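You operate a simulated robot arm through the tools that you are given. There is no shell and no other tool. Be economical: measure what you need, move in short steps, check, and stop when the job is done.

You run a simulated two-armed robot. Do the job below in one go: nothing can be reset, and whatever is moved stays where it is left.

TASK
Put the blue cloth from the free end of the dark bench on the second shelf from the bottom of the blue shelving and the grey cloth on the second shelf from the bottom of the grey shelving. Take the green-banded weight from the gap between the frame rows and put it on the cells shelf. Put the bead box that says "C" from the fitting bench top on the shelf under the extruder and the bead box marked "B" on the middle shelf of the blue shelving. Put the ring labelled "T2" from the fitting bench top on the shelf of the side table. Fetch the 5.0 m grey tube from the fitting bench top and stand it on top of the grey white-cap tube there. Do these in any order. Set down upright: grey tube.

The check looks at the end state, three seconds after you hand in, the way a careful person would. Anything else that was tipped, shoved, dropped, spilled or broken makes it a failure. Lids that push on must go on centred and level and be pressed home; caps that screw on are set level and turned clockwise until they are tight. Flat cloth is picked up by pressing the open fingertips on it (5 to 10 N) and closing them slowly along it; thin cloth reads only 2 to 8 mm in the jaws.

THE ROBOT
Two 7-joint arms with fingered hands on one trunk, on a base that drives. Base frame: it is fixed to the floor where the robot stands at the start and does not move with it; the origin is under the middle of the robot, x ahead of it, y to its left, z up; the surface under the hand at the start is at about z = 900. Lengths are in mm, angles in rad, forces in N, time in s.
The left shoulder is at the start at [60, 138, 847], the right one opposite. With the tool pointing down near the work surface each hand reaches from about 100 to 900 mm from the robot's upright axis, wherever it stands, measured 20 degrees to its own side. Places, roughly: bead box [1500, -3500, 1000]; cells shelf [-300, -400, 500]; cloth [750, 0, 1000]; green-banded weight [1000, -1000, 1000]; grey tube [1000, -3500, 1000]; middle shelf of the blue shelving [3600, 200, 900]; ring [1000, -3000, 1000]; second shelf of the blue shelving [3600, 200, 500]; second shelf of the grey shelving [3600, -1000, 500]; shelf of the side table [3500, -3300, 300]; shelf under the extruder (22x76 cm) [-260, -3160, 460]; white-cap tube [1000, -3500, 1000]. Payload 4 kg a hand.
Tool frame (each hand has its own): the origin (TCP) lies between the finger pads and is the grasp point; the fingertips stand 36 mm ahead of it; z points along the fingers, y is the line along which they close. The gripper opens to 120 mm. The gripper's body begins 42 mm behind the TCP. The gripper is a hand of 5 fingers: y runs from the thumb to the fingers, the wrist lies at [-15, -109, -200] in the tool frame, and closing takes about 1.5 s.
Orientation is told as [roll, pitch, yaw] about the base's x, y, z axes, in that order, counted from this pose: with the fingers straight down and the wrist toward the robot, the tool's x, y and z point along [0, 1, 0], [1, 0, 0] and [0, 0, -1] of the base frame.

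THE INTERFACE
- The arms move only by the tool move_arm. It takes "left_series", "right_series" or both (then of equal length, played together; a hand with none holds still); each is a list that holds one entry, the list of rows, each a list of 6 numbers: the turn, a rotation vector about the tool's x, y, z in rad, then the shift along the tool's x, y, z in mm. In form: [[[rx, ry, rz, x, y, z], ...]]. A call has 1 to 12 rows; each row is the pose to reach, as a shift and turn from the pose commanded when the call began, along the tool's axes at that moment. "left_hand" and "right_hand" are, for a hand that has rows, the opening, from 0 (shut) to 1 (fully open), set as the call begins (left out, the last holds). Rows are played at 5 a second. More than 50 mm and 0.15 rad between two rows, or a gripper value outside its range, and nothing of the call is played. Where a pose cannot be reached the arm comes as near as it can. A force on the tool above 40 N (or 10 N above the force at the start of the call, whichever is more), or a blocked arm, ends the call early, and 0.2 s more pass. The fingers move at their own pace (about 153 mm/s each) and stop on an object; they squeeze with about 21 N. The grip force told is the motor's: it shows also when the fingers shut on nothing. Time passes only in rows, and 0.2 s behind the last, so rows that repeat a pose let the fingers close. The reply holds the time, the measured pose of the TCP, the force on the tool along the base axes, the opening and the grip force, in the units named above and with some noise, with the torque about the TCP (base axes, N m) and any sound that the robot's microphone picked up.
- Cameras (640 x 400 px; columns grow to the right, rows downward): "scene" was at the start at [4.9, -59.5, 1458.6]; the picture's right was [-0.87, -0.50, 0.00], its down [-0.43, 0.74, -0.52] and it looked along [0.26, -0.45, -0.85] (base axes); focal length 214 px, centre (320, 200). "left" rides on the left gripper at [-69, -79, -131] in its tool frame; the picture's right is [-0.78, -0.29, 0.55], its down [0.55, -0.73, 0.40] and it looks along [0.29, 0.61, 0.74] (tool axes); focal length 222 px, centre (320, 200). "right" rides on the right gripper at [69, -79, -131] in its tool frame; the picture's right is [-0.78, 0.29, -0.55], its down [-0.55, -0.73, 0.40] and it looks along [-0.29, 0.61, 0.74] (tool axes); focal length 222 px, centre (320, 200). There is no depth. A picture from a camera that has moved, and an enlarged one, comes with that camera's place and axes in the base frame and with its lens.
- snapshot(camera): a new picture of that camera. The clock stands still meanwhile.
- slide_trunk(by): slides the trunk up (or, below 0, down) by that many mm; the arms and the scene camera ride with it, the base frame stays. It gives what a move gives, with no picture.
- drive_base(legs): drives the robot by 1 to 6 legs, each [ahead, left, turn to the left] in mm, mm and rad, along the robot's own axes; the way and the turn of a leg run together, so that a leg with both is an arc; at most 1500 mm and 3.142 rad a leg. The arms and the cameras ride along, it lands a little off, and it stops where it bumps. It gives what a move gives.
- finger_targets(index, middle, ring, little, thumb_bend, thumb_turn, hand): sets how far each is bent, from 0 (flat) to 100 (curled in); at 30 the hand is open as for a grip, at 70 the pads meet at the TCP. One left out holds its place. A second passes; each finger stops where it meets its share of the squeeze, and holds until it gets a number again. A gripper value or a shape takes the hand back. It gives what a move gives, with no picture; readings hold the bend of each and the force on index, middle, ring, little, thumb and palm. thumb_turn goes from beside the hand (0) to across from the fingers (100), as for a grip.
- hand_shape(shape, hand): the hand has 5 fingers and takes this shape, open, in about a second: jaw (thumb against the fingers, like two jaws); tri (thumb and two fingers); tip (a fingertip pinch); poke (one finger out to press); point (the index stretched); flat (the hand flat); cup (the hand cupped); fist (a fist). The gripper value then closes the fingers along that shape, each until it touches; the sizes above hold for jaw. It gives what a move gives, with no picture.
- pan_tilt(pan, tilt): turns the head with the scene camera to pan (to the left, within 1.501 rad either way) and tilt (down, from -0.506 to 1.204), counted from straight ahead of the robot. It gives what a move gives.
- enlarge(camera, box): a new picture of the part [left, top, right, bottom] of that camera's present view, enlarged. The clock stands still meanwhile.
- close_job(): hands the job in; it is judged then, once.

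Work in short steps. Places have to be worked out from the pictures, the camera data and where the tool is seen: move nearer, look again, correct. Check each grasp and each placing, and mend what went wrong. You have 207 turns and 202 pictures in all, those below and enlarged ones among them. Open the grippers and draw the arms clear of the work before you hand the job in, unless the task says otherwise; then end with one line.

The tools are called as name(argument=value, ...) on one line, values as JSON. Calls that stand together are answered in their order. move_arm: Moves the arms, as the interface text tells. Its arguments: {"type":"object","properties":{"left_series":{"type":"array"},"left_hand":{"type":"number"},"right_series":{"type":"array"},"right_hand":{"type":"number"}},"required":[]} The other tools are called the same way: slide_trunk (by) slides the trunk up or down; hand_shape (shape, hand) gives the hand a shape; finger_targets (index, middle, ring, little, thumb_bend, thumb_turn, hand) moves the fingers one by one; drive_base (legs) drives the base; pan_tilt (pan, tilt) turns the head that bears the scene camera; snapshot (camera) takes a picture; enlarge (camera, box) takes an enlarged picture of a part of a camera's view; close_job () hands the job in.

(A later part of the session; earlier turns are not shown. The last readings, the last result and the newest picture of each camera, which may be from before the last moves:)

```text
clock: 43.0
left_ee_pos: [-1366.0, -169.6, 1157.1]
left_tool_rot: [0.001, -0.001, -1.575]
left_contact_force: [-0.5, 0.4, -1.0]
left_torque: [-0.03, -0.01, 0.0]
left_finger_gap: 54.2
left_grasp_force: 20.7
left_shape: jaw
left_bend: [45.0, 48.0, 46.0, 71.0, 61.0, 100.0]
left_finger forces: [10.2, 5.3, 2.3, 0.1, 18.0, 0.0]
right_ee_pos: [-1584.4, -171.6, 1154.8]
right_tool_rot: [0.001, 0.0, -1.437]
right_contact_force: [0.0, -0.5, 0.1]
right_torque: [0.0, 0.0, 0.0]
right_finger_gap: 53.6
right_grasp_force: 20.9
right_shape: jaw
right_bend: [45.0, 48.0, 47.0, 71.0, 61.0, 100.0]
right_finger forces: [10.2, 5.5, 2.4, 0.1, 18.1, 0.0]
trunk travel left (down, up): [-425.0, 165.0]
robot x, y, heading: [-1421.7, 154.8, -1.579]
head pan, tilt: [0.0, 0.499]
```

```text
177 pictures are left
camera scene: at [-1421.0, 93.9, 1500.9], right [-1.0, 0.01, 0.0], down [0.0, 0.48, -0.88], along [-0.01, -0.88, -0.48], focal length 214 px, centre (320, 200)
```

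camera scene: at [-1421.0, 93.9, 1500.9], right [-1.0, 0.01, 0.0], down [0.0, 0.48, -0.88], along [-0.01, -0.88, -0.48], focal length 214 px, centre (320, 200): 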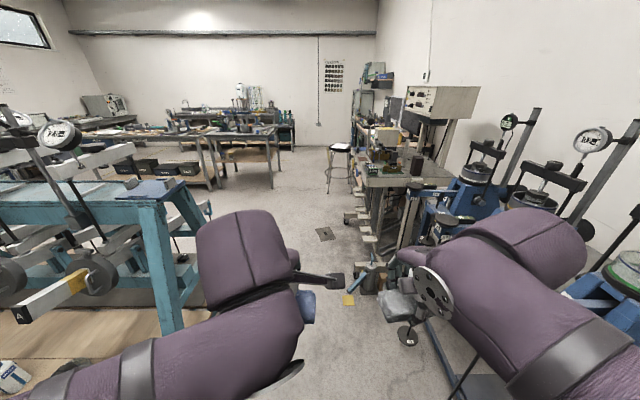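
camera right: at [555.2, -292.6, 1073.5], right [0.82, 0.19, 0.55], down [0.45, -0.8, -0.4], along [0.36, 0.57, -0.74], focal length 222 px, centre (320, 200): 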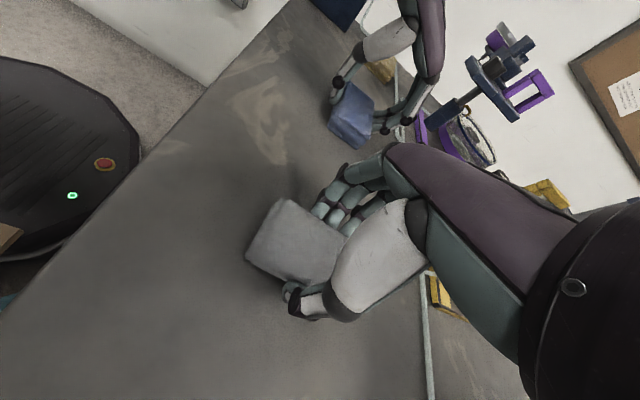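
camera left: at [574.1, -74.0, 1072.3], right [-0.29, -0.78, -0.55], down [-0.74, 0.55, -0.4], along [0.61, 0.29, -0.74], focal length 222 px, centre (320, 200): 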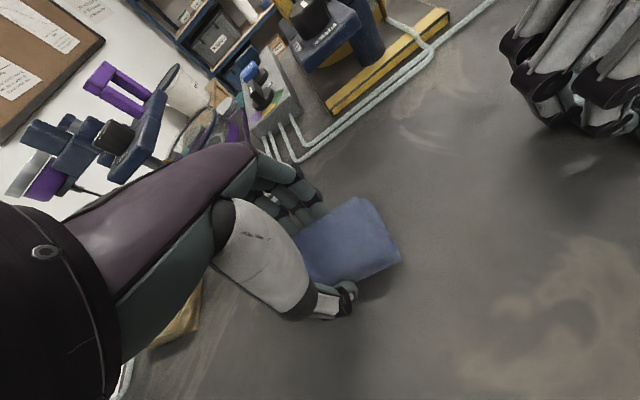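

The frame ends at x≈-450 and the lane is wide. I drive down to about [-1100,-1850] and turn to face +x.

drive_base(legs=[[0, 300, 0], [1000, 0, 0], [1000, 0, 0], [0, 0, 1.575]])

pan_tilt(pan=0, tilt=0.4)

snapshot(camera="scene")

pan_tilt(pan=-0.9, tilt=0.4)

snapshot(camera="scene")

pan_tilt(pan=0.9, tilt=0.4)

snapshot(camera="scene")

```text
clock: 46.5
left_ee_pos: [-1082.0, -324.1, 1157.0]
left_tool_rot: [-0.001, 0.002, -1.58]
left_contact_force: [-0.5, 0.2, -0.4]
left_torque: [0.0, -0.01, -0.02]
left_finger_gap: 53.9
left_grasp_force: 21.2
left_shape: jaw
left_bend: [45.0, 48.0, 46.0, 71.0, 61.0, 100.0]
left_finger forces: [10.3, 5.3, 2.4, 0.0, 18.0, 0.0]
right_ee_pos: [-1298.8, -326.6, 1156.6]
right_tool_rot: [0.0, 0.0, -1.441]
right_contact_force: [-0.9, 1.1, 0.2]
right_torque: [-0.06, 0.02, -0.03]
right_finger_gap: 53.7
right_grasp_force: 21.1
right_shape: jaw
right_bend: [45.0, 48.0, 47.0, 71.0, 61.0, 100.0]
right_finger forces: [10.3, 5.5, 2.3, 0.0, 18.4, 0.1]
trunk travel left (down, up): [-425.0, 165.0]
robot x, y, heading: [-1136.8, -2.0, -1.583]
head pan, tilt: [0.0, 0.499]
stopped in leg 2: the robot was blocked; the commanded pose is now the measured one
```

```text
clock: 47.2
left_ee_pos: [-1078.8, -324.6, 1156.7]
left_tool_rot: [0.0, 0.003, -1.579]
left_contact_force: [0.4, 0.4, -0.5]
left_torque: [-0.01, -0.02, 0.0]
left_finger_gap: 53.8
left_grasp_force: 20.6
left_shape: jaw
left_bend: [45.0, 48.0, 46.0, 71.0, 61.0, 100.0]
left_finger forces: [10.4, 5.3, 2.4, 0.0, 18.0, 0.0]
right_ee_pos: [-1298.3, -325.9, 1155.7]
right_tool_rot: [0.0, -0.001, -1.44]
right_contact_force: [-0.3, 0.9, -0.8]
right_torque: [-0.01, -0.03, 0.0]
right_finger_gap: 53.7
right_grasp_force: 20.9
right_shape: jaw
right_bend: [45.0, 48.0, 47.0, 71.0, 61.0, 100.0]
right_finger forces: [10.3, 5.5, 2.5, 0.1, 18.3, 0.0]
trunk travel left (down, up): [-425.0, 165.0]
robot x, y, heading: [-1132.5, 2.7, -1.581]
head pan, tilt: [0.0, 0.4]
```

```text
176 pictures are left
camera scene: at [-1133.8, -62.8, 1510.0], right [-1.0, 0.01, 0.0], down [0.0, 0.39, -0.92], along [-0.01, -0.92, -0.39], focal length 214 px, centre (320, 200)
```

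scene: 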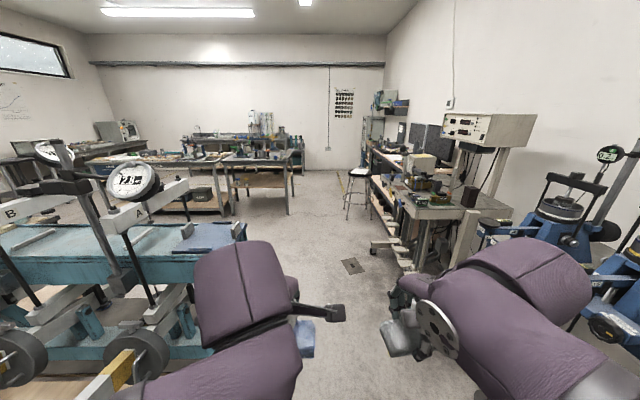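

```text
clock: 48.4
left_ee_pos: [-1079.7, -326.1, 1158.8]
left_tool_rot: [-0.001, 0.001, -1.581]
left_contact_force: [-0.1, -0.6, 0.2]
left_torque: [0.04, -0.01, 0.02]
left_finger_gap: 54.2
left_grasp_force: 21.3
left_shape: jaw
left_bend: [45.0, 48.0, 46.0, 71.0, 61.0, 100.0]
left_finger forces: [10.3, 5.2, 2.4, 0.0, 17.9, 0.0]
right_ee_pos: [-1299.0, -325.8, 1154.6]
right_tool_rot: [0.0, -0.001, -1.443]
right_contact_force: [-0.6, -0.1, -1.2]
right_torque: [0.0, 0.02, -0.03]
right_finger_gap: 53.5
right_grasp_force: 20.4
right_shape: jaw
right_bend: [45.0, 48.0, 47.0, 71.0, 61.0, 100.0]
right_finger forces: [10.3, 5.5, 2.5, 0.0, 18.2, 0.1]
trunk travel left (down, up): [-425.0, 165.0]
robot x, y, heading: [-1133.6, -2.6, -1.582]
head pan, tilt: [-0.901, 0.4]
```

```text
175 pictures are left
camera scene: at [-1205.6, -26.9, 1510.1], right [-0.61, 0.79, 0.0], down [0.31, 0.24, -0.92], along [-0.73, -0.56, -0.39], focal length 214 px, centre (320, 200)
```

scene: 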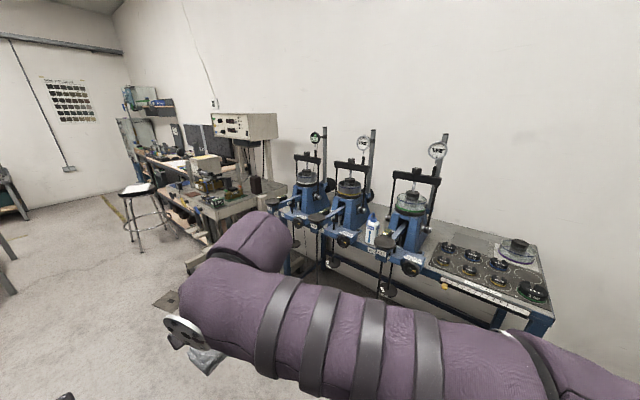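

```text
clock: 50.2
left_ee_pos: [-1079.6, -324.7, 1157.5]
left_tool_rot: [0.0, 0.002, -1.582]
left_contact_force: [-0.2, 0.6, -0.5]
left_torque: [0.03, 0.0, 0.04]
left_finger_gap: 54.2
left_grasp_force: 21.1
left_shape: jaw
left_bend: [45.0, 48.0, 46.0, 71.0, 61.0, 100.0]
left_finger forces: [10.4, 5.3, 2.4, 0.1, 17.9, 0.0]
right_ee_pos: [-1298.3, -326.2, 1156.4]
right_tool_rot: [-0.002, 0.0, -1.443]
right_contact_force: [-0.2, 1.1, 0.5]
right_torque: [-0.01, -0.02, 0.01]
right_finger_gap: 53.4
right_grasp_force: 21.1
right_shape: jaw
right_bend: [45.0, 48.0, 47.0, 71.0, 61.0, 100.0]
right_finger forces: [10.3, 5.5, 2.4, 0.0, 18.4, 0.0]
trunk travel left (down, up): [-425.0, 165.0]
robot x, y, heading: [-1133.8, -0.3, -1.578]
head pan, tilt: [0.901, 0.4]
```

```text
174 pictures are left
camera scene: at [-1060.5, -28.5, 1510.1], right [-0.63, -0.78, 0.0], down [-0.3, 0.25, -0.92], along [0.71, -0.58, -0.39], focal length 214 px, centre (320, 200)
```

scene: 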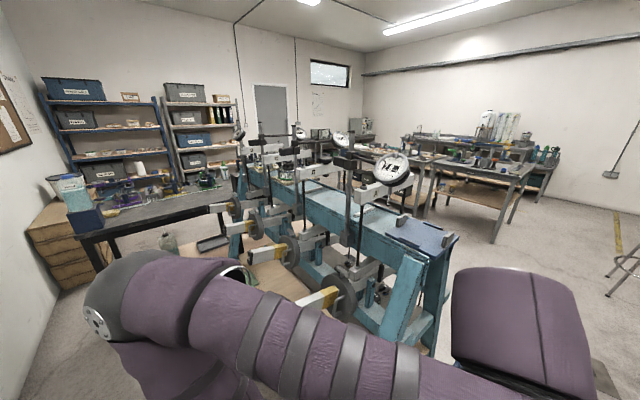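

Driving was blocked at y≈0. I look down to the left front to find what's in the way.

pan_tilt(pan=0.5, tilt=1.0)

snapshot(camera="scene")

snapshot(camera="left")

```text
clock: 51.2
left_ee_pos: [-1079.6, -324.9, 1158.5]
left_tool_rot: [-0.001, 0.001, -1.579]
left_contact_force: [-0.1, 0.2, -0.3]
left_torque: [0.0, 0.04, 0.0]
left_finger_gap: 54.2
left_grasp_force: 21.0
left_shape: jaw
left_bend: [45.0, 48.0, 46.0, 71.0, 61.0, 100.0]
left_finger forces: [10.4, 5.3, 2.4, 0.1, 18.1, 0.0]
right_ee_pos: [-1297.5, -326.3, 1155.0]
right_tool_rot: [0.0, 0.001, -1.442]
right_contact_force: [-0.1, -0.9, 0.0]
right_torque: [0.02, -0.02, 0.0]
right_finger_gap: 53.7
right_grasp_force: 21.2
right_shape: jaw
right_bend: [45.0, 48.0, 47.0, 71.0, 61.0, 100.0]
right_finger forces: [10.3, 5.5, 2.3, 0.0, 18.3, 0.0]
trunk travel left (down, up): [-425.0, 165.0]
robot x, y, heading: [-1132.8, 1.4, -1.586]
head pan, tilt: [0.499, 1.0]
```

```text
173 pictures are left
camera scene: at [-1099.7, -31.7, 1459.9], right [-0.88, -0.47, 0.0], down [-0.39, 0.74, -0.54], along [0.25, -0.48, -0.84], focal length 214 px, centre (320, 200)
```

scene: 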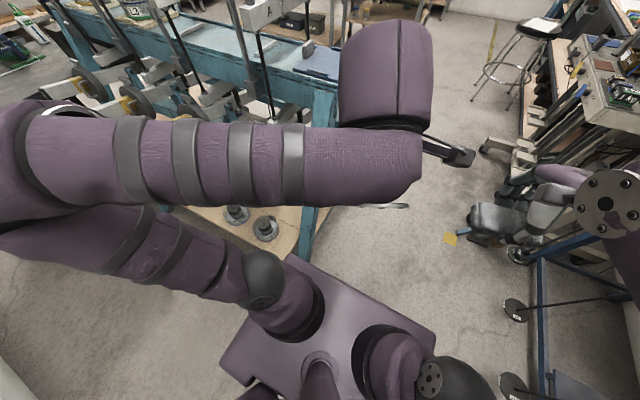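

```text
172 pictures are left
camera left: at [-1148.3, -246.1, 1287.2], right [-0.78, 0.3, -0.55], down [0.56, 0.73, -0.4], along [0.28, -0.61, -0.74], focal length 222 px, centre (320, 200)
```

left: 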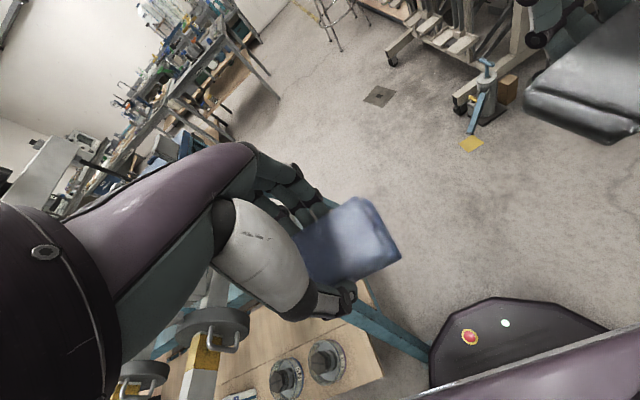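

The base's front-left corner touches the frame's foot (x≈-900). I back off slightly, sidestep right to x≈-1270 (the lane's middle) and go on.

drive_base(legs=[[-40, 0, 0], [0, -140, 0.011], [1000, 0, 0], [900, 0, 0]])

pan_tilt(pan=0.0, tilt=0.5)

snapshot(camera="scene")

pan_tilt(pan=1.2, tilt=0.4)

snapshot(camera="scene")

```text
clock: 62.1
left_ee_pos: [-1237.4, -2178.7, 1157.3]
left_tool_rot: [-0.002, 0.001, -1.582]
left_contact_force: [-1.4, 0.4, -0.2]
left_torque: [0.01, -0.04, 0.03]
left_finger_gap: 53.8
left_grasp_force: 21.1
left_shape: jaw
left_bend: [45.0, 48.0, 46.0, 71.0, 61.0, 100.0]
left_finger forces: [10.3, 5.2, 2.4, 0.0, 18.0, 0.0]
right_ee_pos: [-1455.8, -2180.5, 1155.9]
right_tool_rot: [0.002, -0.001, -1.444]
right_contact_force: [0.7, -0.2, -0.5]
right_torque: [0.01, -0.02, -0.01]
right_finger_gap: 53.8
right_grasp_force: 20.8
right_shape: jaw
right_bend: [45.0, 48.0, 47.0, 71.0, 61.0, 100.0]
right_finger forces: [10.3, 5.5, 2.3, 0.0, 18.4, 0.0]
trunk travel left (down, up): [-425.0, 165.0]
robot x, y, heading: [-1288.9, -1852.1, -1.586]
head pan, tilt: [0.499, 1.0]
```

```text
clock: 63.0
left_ee_pos: [-1237.4, -2179.0, 1156.8]
left_tool_rot: [-0.003, 0.001, -1.582]
left_contact_force: [0.6, 0.0, -0.5]
left_torque: [0.03, -0.01, -0.01]
left_finger_gap: 54.1
left_grasp_force: 20.5
left_shape: jaw
left_bend: [45.0, 48.0, 46.0, 71.0, 61.0, 100.0]
left_finger forces: [10.3, 5.3, 2.4, 0.0, 18.0, 0.0]
right_ee_pos: [-1455.6, -2179.7, 1155.5]
right_tool_rot: [0.0, 0.001, -1.445]
right_contact_force: [0.4, -0.1, -1.2]
right_torque: [0.0, 0.01, 0.02]
right_finger_gap: 53.5
right_grasp_force: 21.0
right_shape: jaw
right_bend: [45.0, 48.0, 47.0, 71.0, 61.0, 100.0]
right_finger forces: [10.3, 5.5, 2.3, 0.0, 18.3, 0.0]
trunk travel left (down, up): [-425.0, 165.0]
robot x, y, heading: [-1291.5, -1857.2, -1.587]
head pan, tilt: [0.0, 0.499]
```

```text
171 pictures are left
camera scene: at [-1289.9, -1915.0, 1500.8], right [-1.0, 0.01, 0.0], down [0.01, 0.48, -0.88], along [-0.01, -0.88, -0.48], focal length 214 px, centre (320, 200)
```

scene: 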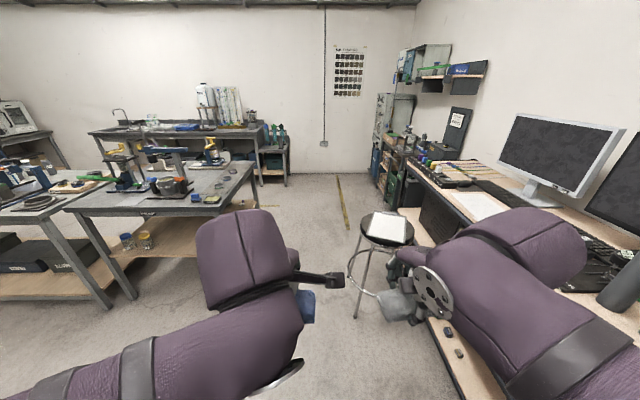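

```text
clock: 64.4
left_ee_pos: [-1237.0, -2178.3, 1157.3]
left_tool_rot: [-0.002, 0.001, -1.584]
left_contact_force: [0.8, -0.5, -0.8]
left_torque: [0.02, 0.0, 0.02]
left_finger_gap: 54.2
left_grasp_force: 21.3
left_shape: jaw
left_bend: [45.0, 48.0, 46.0, 71.0, 61.0, 100.0]
left_finger forces: [10.3, 5.3, 2.4, 0.0, 17.9, 0.0]
right_ee_pos: [-1456.2, -2179.4, 1155.3]
right_tool_rot: [0.0, 0.0, -1.443]
right_contact_force: [-0.4, -0.3, -0.8]
right_torque: [-0.01, -0.01, -0.01]
right_finger_gap: 53.5
right_grasp_force: 21.3
right_shape: jaw
right_bend: [45.0, 48.0, 47.0, 71.0, 61.0, 100.0]
right_finger forces: [10.4, 5.5, 2.5, 0.0, 18.2, 0.0]
trunk travel left (down, up): [-425.0, 165.0]
robot x, y, heading: [-1288.7, -1852.5, -1.585]
head pan, tilt: [1.201, 0.4]
```

```text
170 pictures are left
camera scene: at [-1202.8, -1858.9, 1510.0], right [-0.38, -0.93, 0.0], down [-0.36, 0.15, -0.92], along [0.85, -0.35, -0.39], focal length 214 px, centre (320, 200)
```

scene: 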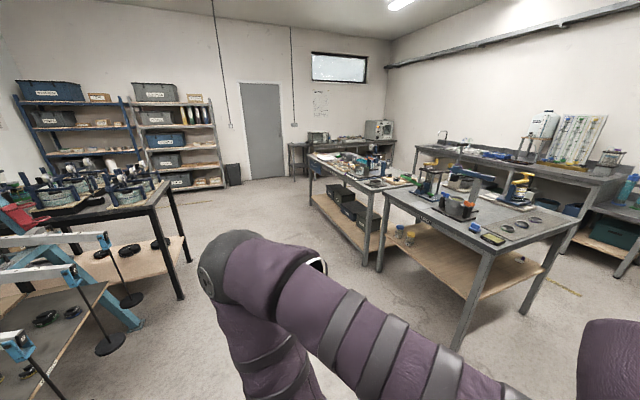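

Lane along y≈-1900 is clear between frame tables and benches. I turn to face +x and drive to x≈2600.

drive_base(legs=[[0, 0, 1.586], [1400, -50, 0], [1400, -50, 0], [1000, 0, 0]])

pan_tilt(pan=0.5, tilt=0.5)

snapshot(camera="scene")

pan_tilt(pan=1.45, tilt=0.5)

snapshot(camera="scene")

pan_tilt(pan=-1.0, tilt=0.5)

snapshot(camera="scene")

```text
clock: 86.7
left_ee_pos: [2844.4, -1960.5, 1157.8]
left_tool_rot: [-0.002, 0.003, -0.027]
left_contact_force: [0.0, 0.5, -0.5]
left_torque: [0.05, 0.0, 0.0]
left_finger_gap: 53.9
left_grasp_force: 20.9
left_shape: jaw
left_bend: [45.0, 48.0, 46.0, 71.0, 61.0, 100.0]
left_finger forces: [10.3, 5.1, 2.4, 0.0, 17.6, 0.0]
right_ee_pos: [2841.1, -2177.5, 1155.5]
right_tool_rot: [0.001, 0.0, 0.112]
right_contact_force: [0.4, 0.7, -0.9]
right_torque: [-0.01, 0.04, 0.0]
right_finger_gap: 53.5
right_grasp_force: 20.8
right_shape: jaw
right_bend: [45.0, 48.0, 47.0, 71.0, 61.0, 100.0]
right_finger forces: [10.2, 5.4, 2.3, 0.0, 18.0, 0.0]
trunk travel left (down, up): [-425.0, 165.0]
robot x, y, heading: [2518.1, -2009.5, -0.032]
head pan, tilt: [1.201, 0.4]
```

```text
clock: 87.7
left_ee_pos: [2843.8, -1960.1, 1157.4]
left_tool_rot: [-0.001, 0.001, -0.026]
left_contact_force: [-0.1, 0.0, 0.5]
left_torque: [-0.01, -0.03, 0.02]
left_finger_gap: 54.0
left_grasp_force: 21.4
left_shape: jaw
left_bend: [45.0, 48.0, 46.0, 71.0, 61.0, 100.0]
left_finger forces: [10.2, 5.2, 2.4, 0.0, 17.7, 0.0]
right_ee_pos: [2841.6, -2178.6, 1156.6]
right_tool_rot: [-0.002, -0.001, 0.112]
right_contact_force: [-0.7, 0.3, -1.1]
right_torque: [0.01, -0.01, 0.02]
right_finger_gap: 53.5
right_grasp_force: 20.8
right_shape: jaw
right_bend: [45.0, 48.0, 47.0, 71.0, 61.0, 100.0]
right_finger forces: [10.1, 5.3, 2.5, 0.0, 18.0, 0.0]
trunk travel left (down, up): [-425.0, 165.0]
robot x, y, heading: [2517.1, -2006.4, -0.032]
head pan, tilt: [0.499, 0.499]
```

```text
169 pictures are left
camera scene: at [2570.4, -1965.4, 1500.9], right [0.45, -0.89, 0.0], down [-0.43, -0.22, -0.88], along [0.78, 0.4, -0.48], focal length 214 px, centre (320, 200)
```

scene: 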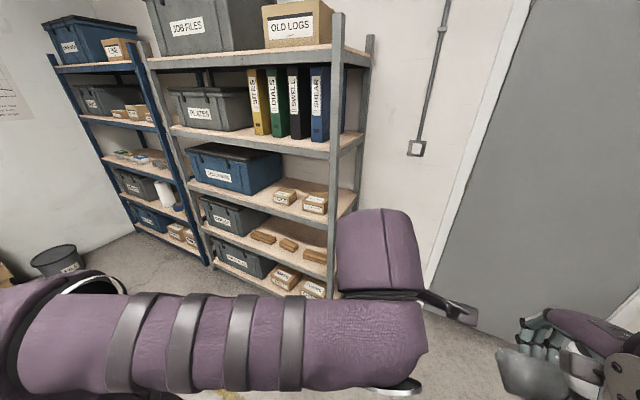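

```text
clock: 89.0
left_ee_pos: [2844.7, -1959.7, 1156.7]
left_tool_rot: [-0.002, 0.001, -0.028]
left_contact_force: [0.3, -0.1, -0.4]
left_torque: [0.02, 0.01, 0.01]
left_finger_gap: 53.9
left_grasp_force: 20.7
left_shape: jaw
left_bend: [45.0, 48.0, 46.0, 71.0, 61.0, 100.0]
left_finger forces: [10.2, 5.2, 2.4, 0.0, 17.8, 0.1]
right_ee_pos: [2842.1, -2178.7, 1155.9]
right_tool_rot: [0.0, -0.002, 0.112]
right_contact_force: [1.0, 0.0, -0.1]
right_torque: [0.01, 0.0, -0.02]
right_finger_gap: 53.8
right_grasp_force: 20.5
right_shape: jaw
right_bend: [45.0, 48.0, 47.0, 71.0, 61.0, 100.0]
right_finger forces: [10.1, 5.4, 2.4, 0.0, 17.9, 0.0]
trunk travel left (down, up): [-425.0, 165.0]
robot x, y, heading: [2520.5, -2001.6, -0.032]
head pan, tilt: [1.45, 0.499]
```

```text
168 pictures are left
camera scene: at [2503.0, -1916.7, 1500.9], right [0.99, -0.15, 0.0], down [-0.07, -0.47, -0.88], along [0.13, 0.87, -0.48], focal length 214 px, centre (320, 200)
```

scene: 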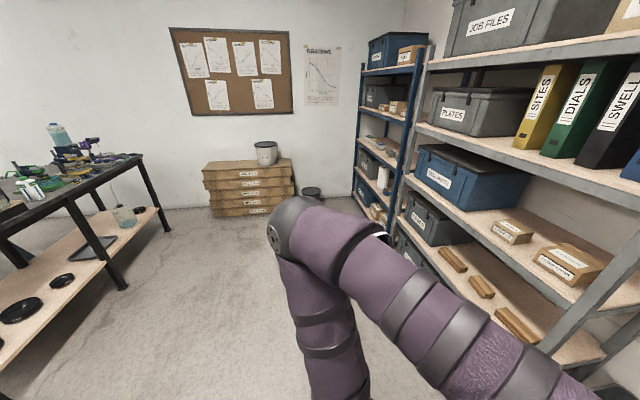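

```text
clock: 91.2
left_ee_pos: [2843.7, -1959.1, 1156.3]
left_tool_rot: [-0.002, 0.004, -0.028]
left_contact_force: [-0.6, 0.2, -0.7]
left_torque: [0.0, 0.0, -0.04]
left_finger_gap: 53.9
left_grasp_force: 21.2
left_shape: jaw
left_bend: [45.0, 48.0, 46.0, 71.0, 61.0, 100.0]
left_finger forces: [10.2, 5.1, 2.4, 0.1, 17.8, 0.0]
right_ee_pos: [2840.8, -2177.8, 1155.2]
right_tool_rot: [0.0, -0.001, 0.112]
right_contact_force: [-0.3, -0.5, 0.4]
right_torque: [0.01, -0.02, 0.01]
right_finger_gap: 53.8
right_grasp_force: 21.3
right_shape: jaw
right_bend: [45.0, 48.0, 47.0, 71.0, 61.0, 100.0]
right_finger forces: [10.2, 5.3, 2.3, 0.1, 17.9, 0.0]
trunk travel left (down, up): [-425.0, 165.0]
robot x, y, heading: [2519.2, -2007.8, -0.025]
head pan, tilt: [-1.0, 0.499]
```

```text
167 pictures are left
camera scene: at [2536.1, -2084.6, 1500.9], right [-0.86, -0.51, 0.0], down [-0.25, 0.41, -0.88], along [0.45, -0.75, -0.48], focal length 214 px, centre (320, 200)
```

scene: 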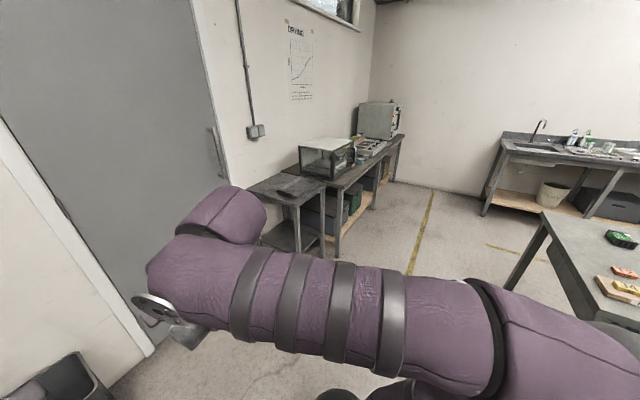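

I now see both shelving units: second-from-bottom grey shelf holds a bin and three brown bars. I sidestep left to y≈−1200, closer, and look level at the shelf.

drive_base(legs=[[0, 0, 0.028], [150, 850, 0]])

slide_trunk(by=-300)

pan_tilt(pan=0.0, tilt=0.6)

snapshot(camera="scene")

snapshot(camera="right")

```text
clock: 96.1
left_ee_pos: [2998.1, -1104.2, 1157.3]
left_tool_rot: [-0.002, 0.002, -0.007]
left_contact_force: [-0.6, 0.7, -0.3]
left_torque: [-0.01, -0.03, 0.03]
left_finger_gap: 54.0
left_grasp_force: 21.2
left_shape: jaw
left_bend: [45.0, 48.0, 46.0, 71.0, 61.0, 100.0]
left_finger forces: [10.2, 5.2, 2.4, 0.0, 17.7, 0.1]
right_ee_pos: [3000.0, -1323.4, 1155.7]
right_tool_rot: [0.001, 0.0, 0.132]
right_contact_force: [0.5, -0.2, -1.0]
right_torque: [0.01, -0.03, 0.02]
right_finger_gap: 53.6
right_grasp_force: 20.7
right_shape: jaw
right_bend: [45.0, 48.0, 47.0, 71.0, 61.0, 100.0]
right_finger forces: [10.2, 5.4, 2.4, 0.0, 18.0, 0.1]
trunk travel left (down, up): [-425.0, 165.0]
robot x, y, heading: [2678.2, -1159.1, -0.006]
head pan, tilt: [-1.0, 0.499]
```

```text
clock: 99.1
left_ee_pos: [3000.1, -1103.3, 857.5]
left_tool_rot: [-0.002, 0.003, -0.005]
left_contact_force: [-0.4, -0.2, -0.2]
left_torque: [-0.03, -0.02, 0.01]
left_finger_gap: 53.8
left_grasp_force: 20.9
left_shape: jaw
left_bend: [45.0, 48.0, 46.0, 71.0, 61.0, 100.0]
left_finger forces: [10.3, 5.2, 2.3, 0.0, 17.8, 0.0]
right_ee_pos: [3001.1, -1323.1, 855.6]
right_tool_rot: [0.0, 0.001, 0.133]
right_contact_force: [0.0, -0.7, -1.0]
right_torque: [0.03, 0.02, 0.02]
right_finger_gap: 53.5
right_grasp_force: 20.6
right_shape: jaw
right_bend: [45.0, 48.0, 47.0, 71.0, 61.0, 100.0]
right_finger forces: [10.2, 5.4, 2.3, 0.0, 17.9, 0.0]
trunk travel left (down, up): [-125.0, 465.0]
robot x, y, heading: [2676.3, -1156.0, -0.013]
head pan, tilt: [-1.0, 0.499]
```

```text
clock: 100.4
left_ee_pos: [2998.8, -1104.4, 856.1]
left_tool_rot: [-0.003, 0.003, -0.006]
left_contact_force: [0.2, 0.1, -0.7]
left_torque: [0.0, -0.02, 0.0]
left_finger_gap: 54.1
left_grasp_force: 20.8
left_shape: jaw
left_bend: [45.0, 48.0, 46.0, 71.0, 61.0, 100.0]
left_finger forces: [10.2, 5.3, 2.4, 0.0, 17.7, 0.1]
right_ee_pos: [2999.8, -1322.8, 854.9]
right_tool_rot: [0.001, 0.0, 0.131]
right_contact_force: [0.5, 0.1, -0.1]
right_torque: [0.0, 0.03, -0.01]
right_finger_gap: 53.7
right_grasp_force: 21.2
right_shape: jaw
right_bend: [45.0, 48.0, 47.0, 71.0, 61.0, 100.0]
right_finger forces: [10.2, 5.4, 2.4, 0.0, 18.0, 0.0]
trunk travel left (down, up): [-125.0, 465.0]
robot x, y, heading: [2672.6, -1161.1, -0.008]
head pan, tilt: [0.0, 0.6]
```

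```text
166 pictures are left
camera scene: at [2732.8, -1159.5, 1191.8], right [-0.01, -1.0, 0.0], down [-0.56, 0.01, -0.83], along [0.83, -0.01, -0.56], focal length 214 px, centre (320, 200)
```

scene: 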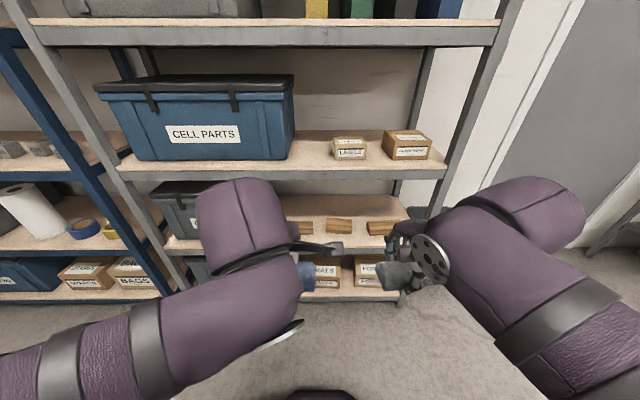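

```text
165 pictures are left
camera right: at [2913.7, -1265.8, 987.8], right [0.39, -0.74, 0.55], down [-0.66, -0.64, -0.4], along [0.65, -0.2, -0.74], focal length 222 px, centre (320, 200)
```

right: 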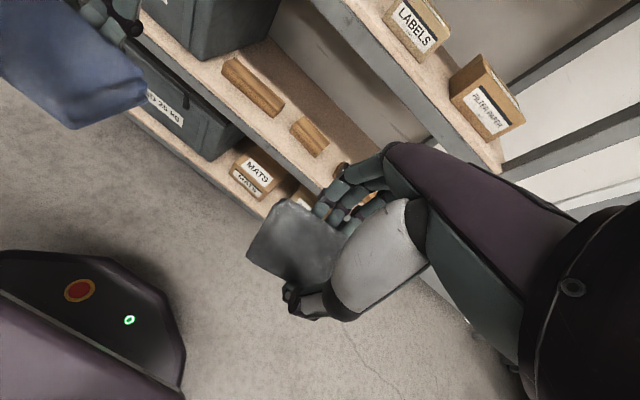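

Shelf 2 front edge ≈ x 3390, z≈480–500; there's a free strip in front of the bars. I drive 110 mm closer, then lower the right hand in front of the shelf.

drive_base(legs=[[110, 0, 0.008]])

move_arm(right_series=[[[0, 0, 0.065, 0, 20, 40], [0, 0, 0.13, 0, 40, 80], [0, 0, 0.13, 0, 60, 120], [0, 0, 0.13, 0, 80, 160], [0, 0, 0.13, 0, 90, 200], [0, 0, 0.13, 0, 100, 240], [0, 0, 0.13, 0, 110, 275], [0, 0, 0.13, 0, 110, 275]]])

snapshot(camera="right")

snapshot(camera="scene")

```text
clock: 101.6
left_ee_pos: [3106.3, -1101.2, 857.1]
left_tool_rot: [-0.002, 0.002, 0.004]
left_contact_force: [-1.4, 0.7, -0.3]
left_torque: [-0.02, -0.03, 0.02]
left_finger_gap: 53.8
left_grasp_force: 21.3
left_shape: jaw
left_bend: [45.0, 48.0, 46.0, 71.0, 61.0, 100.0]
left_finger forces: [10.0, 5.1, 2.4, 0.1, 17.8, 0.1]
right_ee_pos: [3111.9, -1320.9, 856.1]
right_tool_rot: [-0.001, 0.0, 0.14]
right_contact_force: [0.0, -0.3, -0.1]
right_torque: [-0.03, 0.03, -0.02]
right_finger_gap: 53.5
right_grasp_force: 20.8
right_shape: jaw
right_bend: [45.0, 48.0, 47.0, 71.0, 61.0, 100.0]
right_finger forces: [10.2, 5.4, 2.3, 0.0, 17.9, 0.0]
trunk travel left (down, up): [-125.0, 465.0]
robot x, y, heading: [2784.4, -1158.0, 0.0]
head pan, tilt: [0.0, 0.6]
```

```text
clock: 103.4
left_ee_pos: [3106.7, -1101.8, 856.1]
left_tool_rot: [-0.002, 0.002, 0.004]
left_contact_force: [-0.5, 0.0, -1.0]
left_torque: [-0.01, 0.01, -0.02]
left_finger_gap: 54.0
left_grasp_force: 21.3
left_shape: jaw
left_bend: [45.0, 48.0, 46.0, 71.0, 61.0, 100.0]
left_finger forces: [10.1, 5.2, 2.4, 0.1, 17.8, 0.0]
right_ee_pos: [3219.4, -1304.4, 581.3]
right_tool_rot: [-0.001, -0.002, 0.011]
right_contact_force: [0.3, -0.4, -1.2]
right_torque: [0.04, 0.0, -0.02]
right_finger_gap: 53.5
right_grasp_force: 20.7
right_shape: jaw
right_bend: [45.0, 48.0, 47.0, 71.0, 61.0, 100.0]
right_finger forces: [10.2, 5.4, 2.4, 0.0, 18.0, 0.0]
trunk travel left (down, up): [-125.0, 465.0]
robot x, y, heading: [2779.5, -1158.3, 0.004]
head pan, tilt: [0.0, 0.6]
```

```text
164 pictures are left
camera right: at [3140.9, -1237.3, 713.4], right [0.3, -0.78, 0.55], down [-0.73, -0.56, -0.4], along [0.62, -0.28, -0.74], focal length 222 px, centre (320, 200)
```

right: 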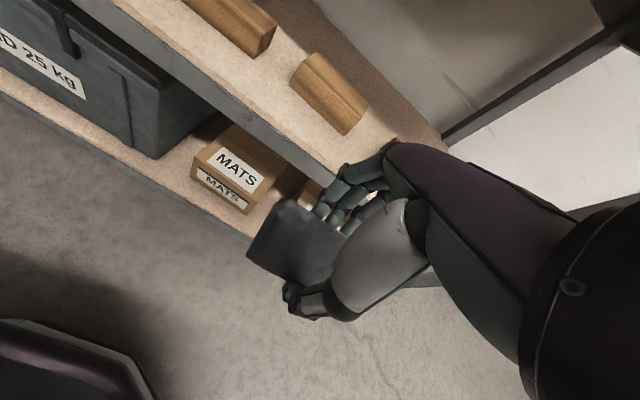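

```text
163 pictures are left
camera scene: at [2842.3, -1159.4, 1191.8], right [0.0, -1.0, 0.0], down [-0.57, 0.0, -0.82], along [0.82, 0.0, -0.57], focal length 214 px, centre (320, 200)
```

scene: 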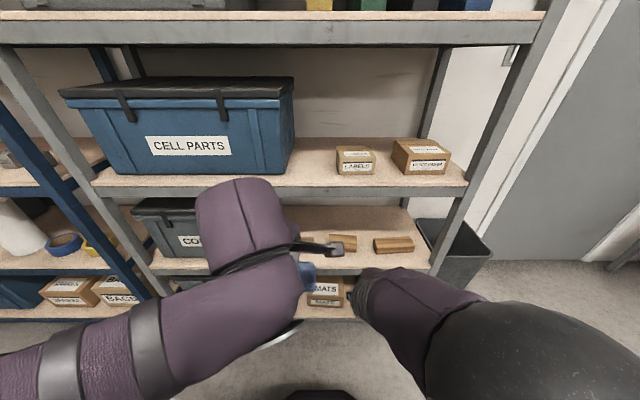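

I enlarge the right camera's view of the shelf edge to pin its height.

enlarge(camera="right", box=[80, 0, 400, 200])

enlarge(camera="scene", box=[280, 130, 480, 320])

```text
2.00 times, centred on (240, 100) of right
camera zoom: at [3140.9, -1237.3, 713.4], right [0.3, -0.78, 0.55], down [-0.73, -0.56, -0.4], along [0.62, -0.28, -0.74], focal length 444 px, centre (480, 400)
```

zoom: 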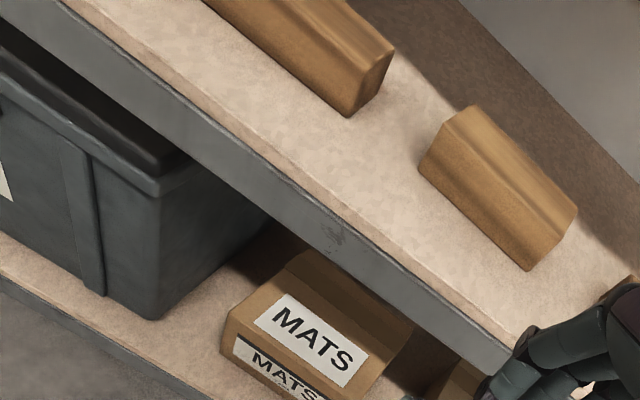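

```text
2.11 times, centred on (380, 225) of scene
camera zoom: at [2842.3, -1159.4, 1191.8], right [0.0, -1.0, 0.0], down [-0.57, 0.0, -0.82], along [0.82, 0.0, -0.57], focal length 452 px, centre (194, 147)
```

zoom: 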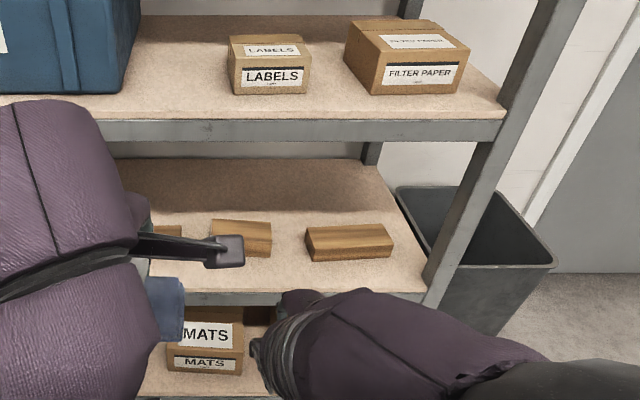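

The free area behind the bars is deeper (x 3500–3780), so I'll place the grey cloth there: tilt the right hand forward ~0.8 rad and raise it to z≈650, and pull the left hand back a little.

move_arm(right_series=[[[-0.14, 0, 0, 0, 0, -15], [-0.28, 0, 0, 0, 0, -30], [-0.42, 0, 0, 0, 0, -45], [-0.56, 0, 0, 0, 0, -60], [-0.7, 0, 0, 0, 0, -72], [-0.8, 0, 0, 0, 0, -72], [-0.8, 0, 0, 0, 0, -72]]], left_series=[[[0, 0, 0, 20, -20, -10], [0, 0, 0, 40, -40, -20], [0, 0, 0, 60, -60, -20], [0, 0, 0, 80, -80, -20], [0, 0, 0, 100, -100, -20], [0, 0, 0, 110, -100, -20], [0, 0, 0, 110, -100, -20]]])

snapshot(camera="right")

snapshot(camera="scene")

```text
clock: 105.0
left_ee_pos: [3007.0, -991.1, 876.9]
left_tool_rot: [-0.002, 0.003, 0.003]
left_contact_force: [-0.2, 1.1, 0.6]
left_torque: [-0.02, 0.0, 0.01]
left_finger_gap: 53.9
left_grasp_force: 20.8
left_shape: jaw
left_bend: [45.0, 48.0, 46.0, 71.0, 61.0, 100.0]
left_finger forces: [10.2, 5.1, 2.3, 0.1, 17.8, 0.0]
right_ee_pos: [3290.6, -1266.5, 684.1]
right_tool_rot: [-0.003, -0.801, 0.015]
right_contact_force: [-0.2, 1.0, -0.8]
right_torque: [-0.01, 0.02, -0.03]
right_finger_gap: 53.1
right_grasp_force: 20.4
right_shape: jaw
right_bend: [45.0, 49.0, 48.0, 71.0, 61.0, 100.0]
right_finger forces: [10.0, 5.3, 2.5, 0.0, 18.2, 0.0]
right hand out of reach, approached as far as the arm can: row 3, 4, 5, 6, 7
trunk travel left (down, up): [-125.0, 465.0]
robot x, y, heading: [2783.3, -1158.7, 0.001]
head pan, tilt: [0.0, 0.6]
```

```text
160 pictures are left
camera right: at [3141.1, -1200.5, 718.4], right [-0.18, -0.79, 0.59], down [-0.22, -0.55, -0.8], along [0.96, -0.28, -0.07], focal length 222 px, centre (320, 200)
```

right: 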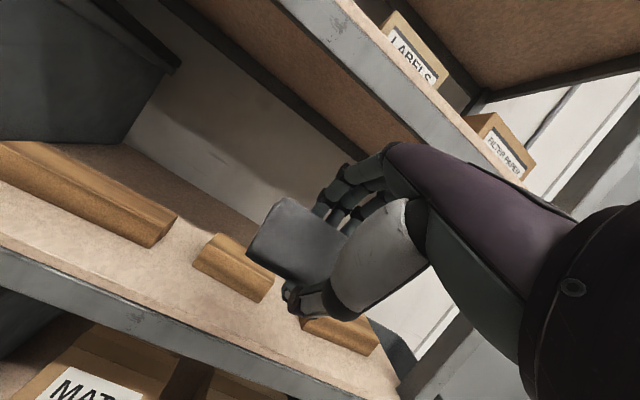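

```text
159 pictures are left
camera scene: at [2841.9, -1158.5, 1191.8], right [0.0, -1.0, 0.0], down [-0.56, 0.0, -0.83], along [0.83, 0.0, -0.56], focal length 214 px, centre (320, 200)
```

scene: 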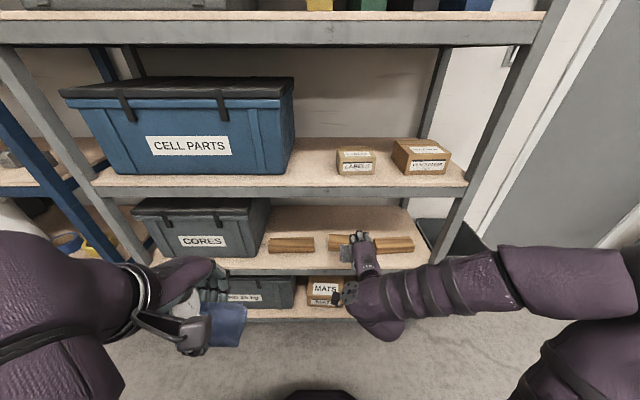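

The hand ended at [3290,-1266,684] with the right tilt. I drive forward 120 mm, then extend the arm over the bars.

drive_base(legs=[[120, 0, 0]])

move_arm(right_series=[[[0, 0, 0, 0, 20, 20], [0, 0, 0, 0, 40, 44], [0, 0, 0, 0, 60, 68], [0, 0, 0, 0, 80, 90], [0, 0, 0, 0, 100, 110], [0, 0, 0, 0, 115, 140], [0, 0, 0, 0, 115, 140]]])

snapshot(camera="right")

snapshot(camera="scene")

```text
clock: 106.2
left_ee_pos: [3126.4, -991.5, 876.2]
left_tool_rot: [-0.001, 0.001, 0.002]
left_contact_force: [0.6, 0.0, 0.7]
left_torque: [-0.04, 0.03, 0.02]
left_finger_gap: 54.0
left_grasp_force: 21.1
left_shape: jaw
left_bend: [45.0, 48.0, 46.0, 71.0, 61.0, 100.0]
left_finger forces: [10.2, 5.2, 2.4, 0.0, 17.8, 0.0]
right_ee_pos: [3411.6, -1267.9, 683.8]
right_tool_rot: [-0.001, -0.801, 0.012]
right_contact_force: [0.4, 1.3, -0.4]
right_torque: [0.03, 0.02, -0.02]
right_finger_gap: 53.1
right_grasp_force: 20.9
right_shape: jaw
right_bend: [45.0, 49.0, 48.0, 71.0, 61.0, 100.0]
right_finger forces: [10.1, 5.1, 2.5, 0.1, 18.2, 0.1]
trunk travel left (down, up): [-125.0, 465.0]
robot x, y, heading: [2904.5, -1157.1, 0.004]
head pan, tilt: [0.0, 0.6]
```

```text
clock: 107.8
left_ee_pos: [3127.4, -990.4, 877.0]
left_tool_rot: [-0.003, 0.003, 0.001]
left_contact_force: [-0.3, -1.0, -1.0]
left_torque: [-0.01, 0.0, -0.01]
left_finger_gap: 53.9
left_grasp_force: 20.8
left_shape: jaw
left_bend: [45.0, 48.0, 46.0, 71.0, 61.0, 100.0]
left_finger forces: [10.2, 5.3, 2.4, 0.1, 17.7, 0.0]
right_ee_pos: [3591.2, -1265.3, 666.3]
right_tool_rot: [0.0, -0.799, 0.011]
right_contact_force: [0.5, 0.8, -0.6]
right_torque: [0.0, 0.0, 0.02]
right_finger_gap: 53.1
right_grasp_force: 21.1
right_shape: jaw
right_bend: [45.0, 49.0, 48.0, 71.0, 61.0, 100.0]
right_finger forces: [10.2, 5.2, 2.5, 0.1, 18.2, 0.0]
trunk travel left (down, up): [-125.0, 465.0]
robot x, y, heading: [2901.6, -1158.1, -0.002]
head pan, tilt: [0.0, 0.6]
```

```text
158 pictures are left
camera right: at [3442.1, -1198.9, 703.1], right [-0.18, -0.79, 0.59], down [-0.22, -0.55, -0.8], along [0.96, -0.28, -0.07], focal length 222 px, centre (320, 200)
```

right: 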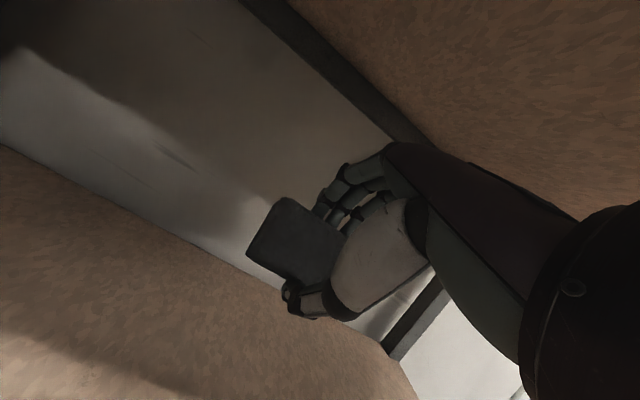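

```text
157 pictures are left
camera scene: at [2962.3, -1159.2, 1191.8], right [0.0, -1.0, 0.0], down [-0.57, 0.0, -0.82], along [0.82, 0.0, -0.57], focal length 214 px, centre (320, 200)
```

scene: 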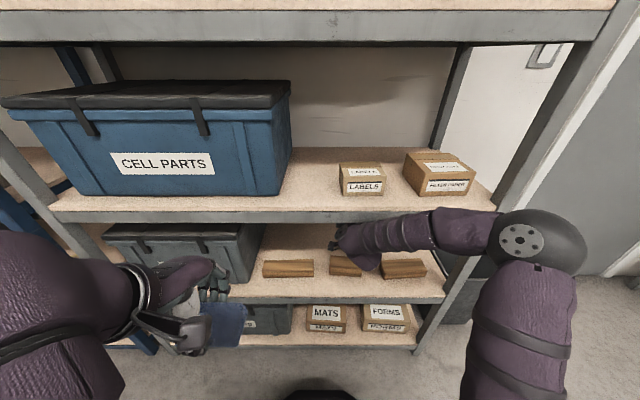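

The hand is over the rear shelf area, clear of the bars. I lower it straight down until the cloth touches.

move_arm(right_series=[[[0, 0, 0, 0, -14, 14], [0, 0, 0, 0, -29, 28], [0, 0, 0, 0, -43, 42], [0, 0, 0, 0, -57, 56], [0, 0, 0, 0, -64, 63], [0, 0, 0, 0, -72, 70], [0, 0, 0, 0, -79, 77]]])

snapshot(camera="right")

```text
clock: 109.4
left_ee_pos: [3126.4, -991.7, 877.5]
left_tool_rot: [-0.002, 0.001, 0.003]
left_contact_force: [0.8, 0.1, -1.1]
left_torque: [0.03, 0.03, 0.01]
left_finger_gap: 53.8
left_grasp_force: 21.0
left_shape: jaw
left_bend: [45.0, 48.0, 46.0, 71.0, 61.0, 100.0]
left_finger forces: [10.2, 5.2, 2.3, 0.1, 17.8, 0.0]
right_ee_pos: [3592.0, -1264.3, 557.9]
right_tool_rot: [0.0, -0.799, 0.012]
right_contact_force: [1.1, 0.1, 0.0]
right_torque: [-0.02, 0.03, -0.01]
right_finger_gap: 53.0
right_grasp_force: 21.0
right_shape: jaw
right_bend: [45.0, 49.0, 48.0, 71.0, 61.0, 100.0]
right_finger forces: [10.1, 5.1, 2.4, 0.0, 18.1, 0.0]
trunk travel left (down, up): [-125.0, 465.0]
robot x, y, heading: [2900.2, -1157.2, 0.001]
head pan, tilt: [0.0, 0.6]
```

```text
156 pictures are left
camera right: at [3442.0, -1199.0, 593.2], right [-0.18, -0.79, 0.59], down [-0.22, -0.55, -0.8], along [0.96, -0.27, -0.07], focal length 222 px, centre (320, 200)
```

right: 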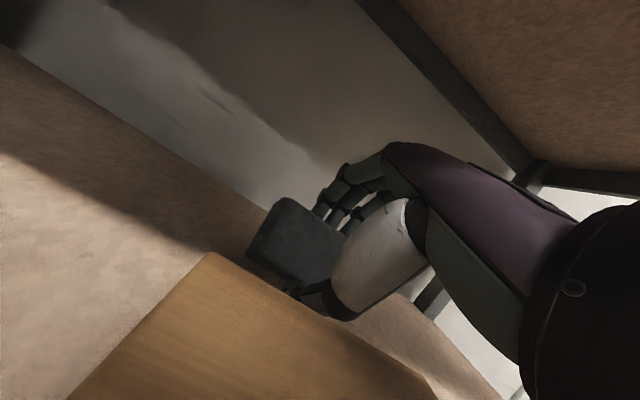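

No contact yet, and the thumb is close behind a bar. I go 30 mm further in and lower in small steps.

move_arm(right_series=[[[0, 0, 0, 0, 11, 11], [0, 0, 0, 0, 21, 21], [0, 0, 0, 0, 15, 26], [0, 0, 0, 0, 9, 32], [0, 0, 0, 0, 5, 36], [0, 0, 0, 0, 2, 39], [0, 0, 0, 0, 2, 39]]])

snapshot(camera="right")

```text
clock: 110.7
left_ee_pos: [3126.5, -991.6, 877.3]
left_tool_rot: [-0.001, 0.0, 0.003]
left_contact_force: [-0.4, 0.4, -0.2]
left_torque: [0.01, 0.0, -0.03]
left_finger_gap: 53.9
left_grasp_force: 21.1
left_shape: jaw
left_bend: [45.0, 48.0, 46.0, 71.0, 61.0, 100.0]
left_finger forces: [10.3, 5.2, 2.4, 0.0, 17.9, 0.0]
right_ee_pos: [3624.6, -1264.1, 544.8]
right_tool_rot: [0.005, -0.825, 0.005]
right_contact_force: [-0.9, -0.9, 17.2]
right_torque: [0.06, -0.02, 0.01]
right_finger_gap: 57.7
right_grasp_force: 20.8
right_shape: jaw
right_bend: [42.0, 46.0, 44.0, 70.0, 65.0, 100.0]
right_finger forces: [14.9, 9.2, 2.7, 1.4, 45.0, 0.0]
trunk travel left (down, up): [-125.0, 465.0]
robot x, y, heading: [2905.2, -1160.3, 0.001]
head pan, tilt: [0.0, 0.6]
stopped in row 6 (right hand): the force on the tool passed its limit at 42 N (the readings are from after the stop); the commanded pose is now the measured one
```

```text
155 pictures are left
camera right: at [3474.2, -1197.2, 577.6], right [-0.2, -0.79, 0.58], down [-0.2, -0.55, -0.81], along [0.96, -0.28, -0.05], focal length 222 px, centre (320, 200)
```

right: 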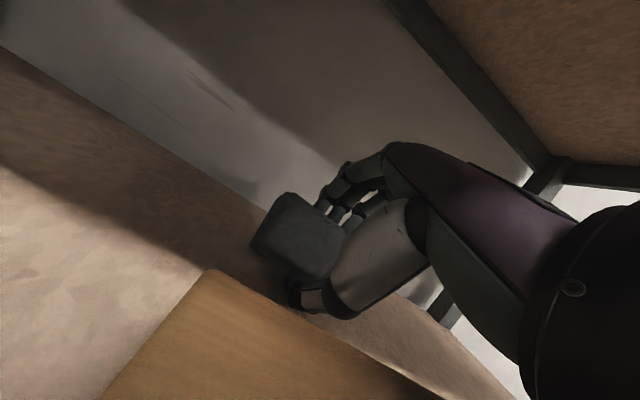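

Contact with the shelf. I raise ~12 mm, open, and let it fall free.

move_arm(right_series=[[[0, 0, 0, 0, 9, -8], [0, 0, 0, 0, 9, -8]]])

move_arm(right_series=[[[0, 0, 0, 0, 3, -3], [0, 0, 0, 0, 6, -6], [0, 0, 0, 0, 9, -9], [0, 0, 0, 0, 12, -12], [0, 0, 0, 0, 12, -12]]], right_hand=0.85)

snapshot(camera="right")

```text
clock: 111.3
left_ee_pos: [3127.0, -992.4, 876.8]
left_tool_rot: [-0.002, 0.002, 0.003]
left_contact_force: [0.9, 0.3, -0.5]
left_torque: [0.0, 0.0, 0.0]
left_finger_gap: 53.9
left_grasp_force: 20.8
left_shape: jaw
left_bend: [45.0, 48.0, 46.0, 71.0, 61.0, 100.0]
left_finger forces: [10.2, 5.2, 2.4, 0.0, 17.8, 0.0]
right_ee_pos: [3622.8, -1265.3, 551.4]
right_tool_rot: [0.002, -0.811, 0.01]
right_contact_force: [-0.7, -0.1, 0.0]
right_torque: [0.0, 0.0, -0.03]
right_finger_gap: 54.4
right_grasp_force: 21.2
right_shape: jaw
right_bend: [44.0, 48.0, 46.0, 71.0, 62.0, 99.0]
right_finger forces: [10.9, 5.9, 2.4, 0.1, 19.8, 0.0]
trunk travel left (down, up): [-125.0, 465.0]
robot x, y, heading: [2901.7, -1159.7, 0.002]
head pan, tilt: [0.0, 0.6]
```

```text
clock: 112.5
left_ee_pos: [3127.2, -992.0, 877.5]
left_tool_rot: [-0.001, 0.002, 0.004]
left_contact_force: [-0.9, -0.9, -0.4]
left_torque: [0.02, 0.0, 0.01]
left_finger_gap: 53.9
left_grasp_force: 21.2
left_shape: jaw
left_bend: [45.0, 48.0, 46.0, 71.0, 61.0, 100.0]
left_finger forces: [10.3, 5.2, 2.3, 0.1, 17.7, 0.0]
right_ee_pos: [3622.0, -1265.0, 567.4]
right_tool_rot: [0.004, -0.812, 0.008]
right_contact_force: [0.8, -0.3, 3.5]
right_torque: [0.02, 0.02, 0.04]
right_finger_gap: 101.2
right_grasp_force: 0.2
right_shape: jaw
right_bend: [31.0, 34.0, 33.0, 44.0, 39.0, 98.0]
right_finger forces: [0.0, 0.0, 0.1, 0.0, 3.1, 0.0]
trunk travel left (down, up): [-125.0, 465.0]
robot x, y, heading: [2903.1, -1160.3, 0.0]
head pan, tilt: [0.0, 0.6]
```

```text
154 pictures are left
camera right: at [3472.5, -1197.9, 602.9], right [-0.19, -0.79, 0.59], down [-0.21, -0.55, -0.81], along [0.96, -0.28, -0.06], focal length 222 px, centre (320, 200)
```

right: 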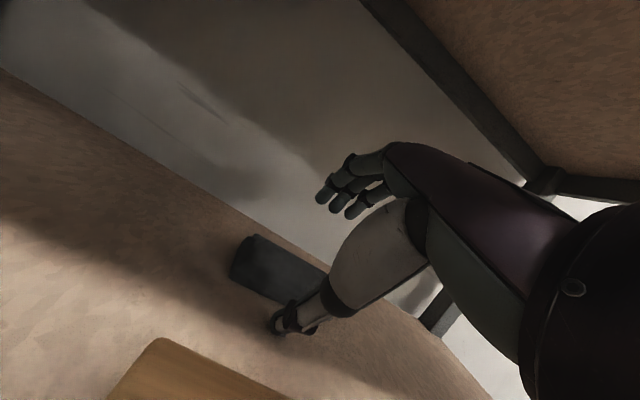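

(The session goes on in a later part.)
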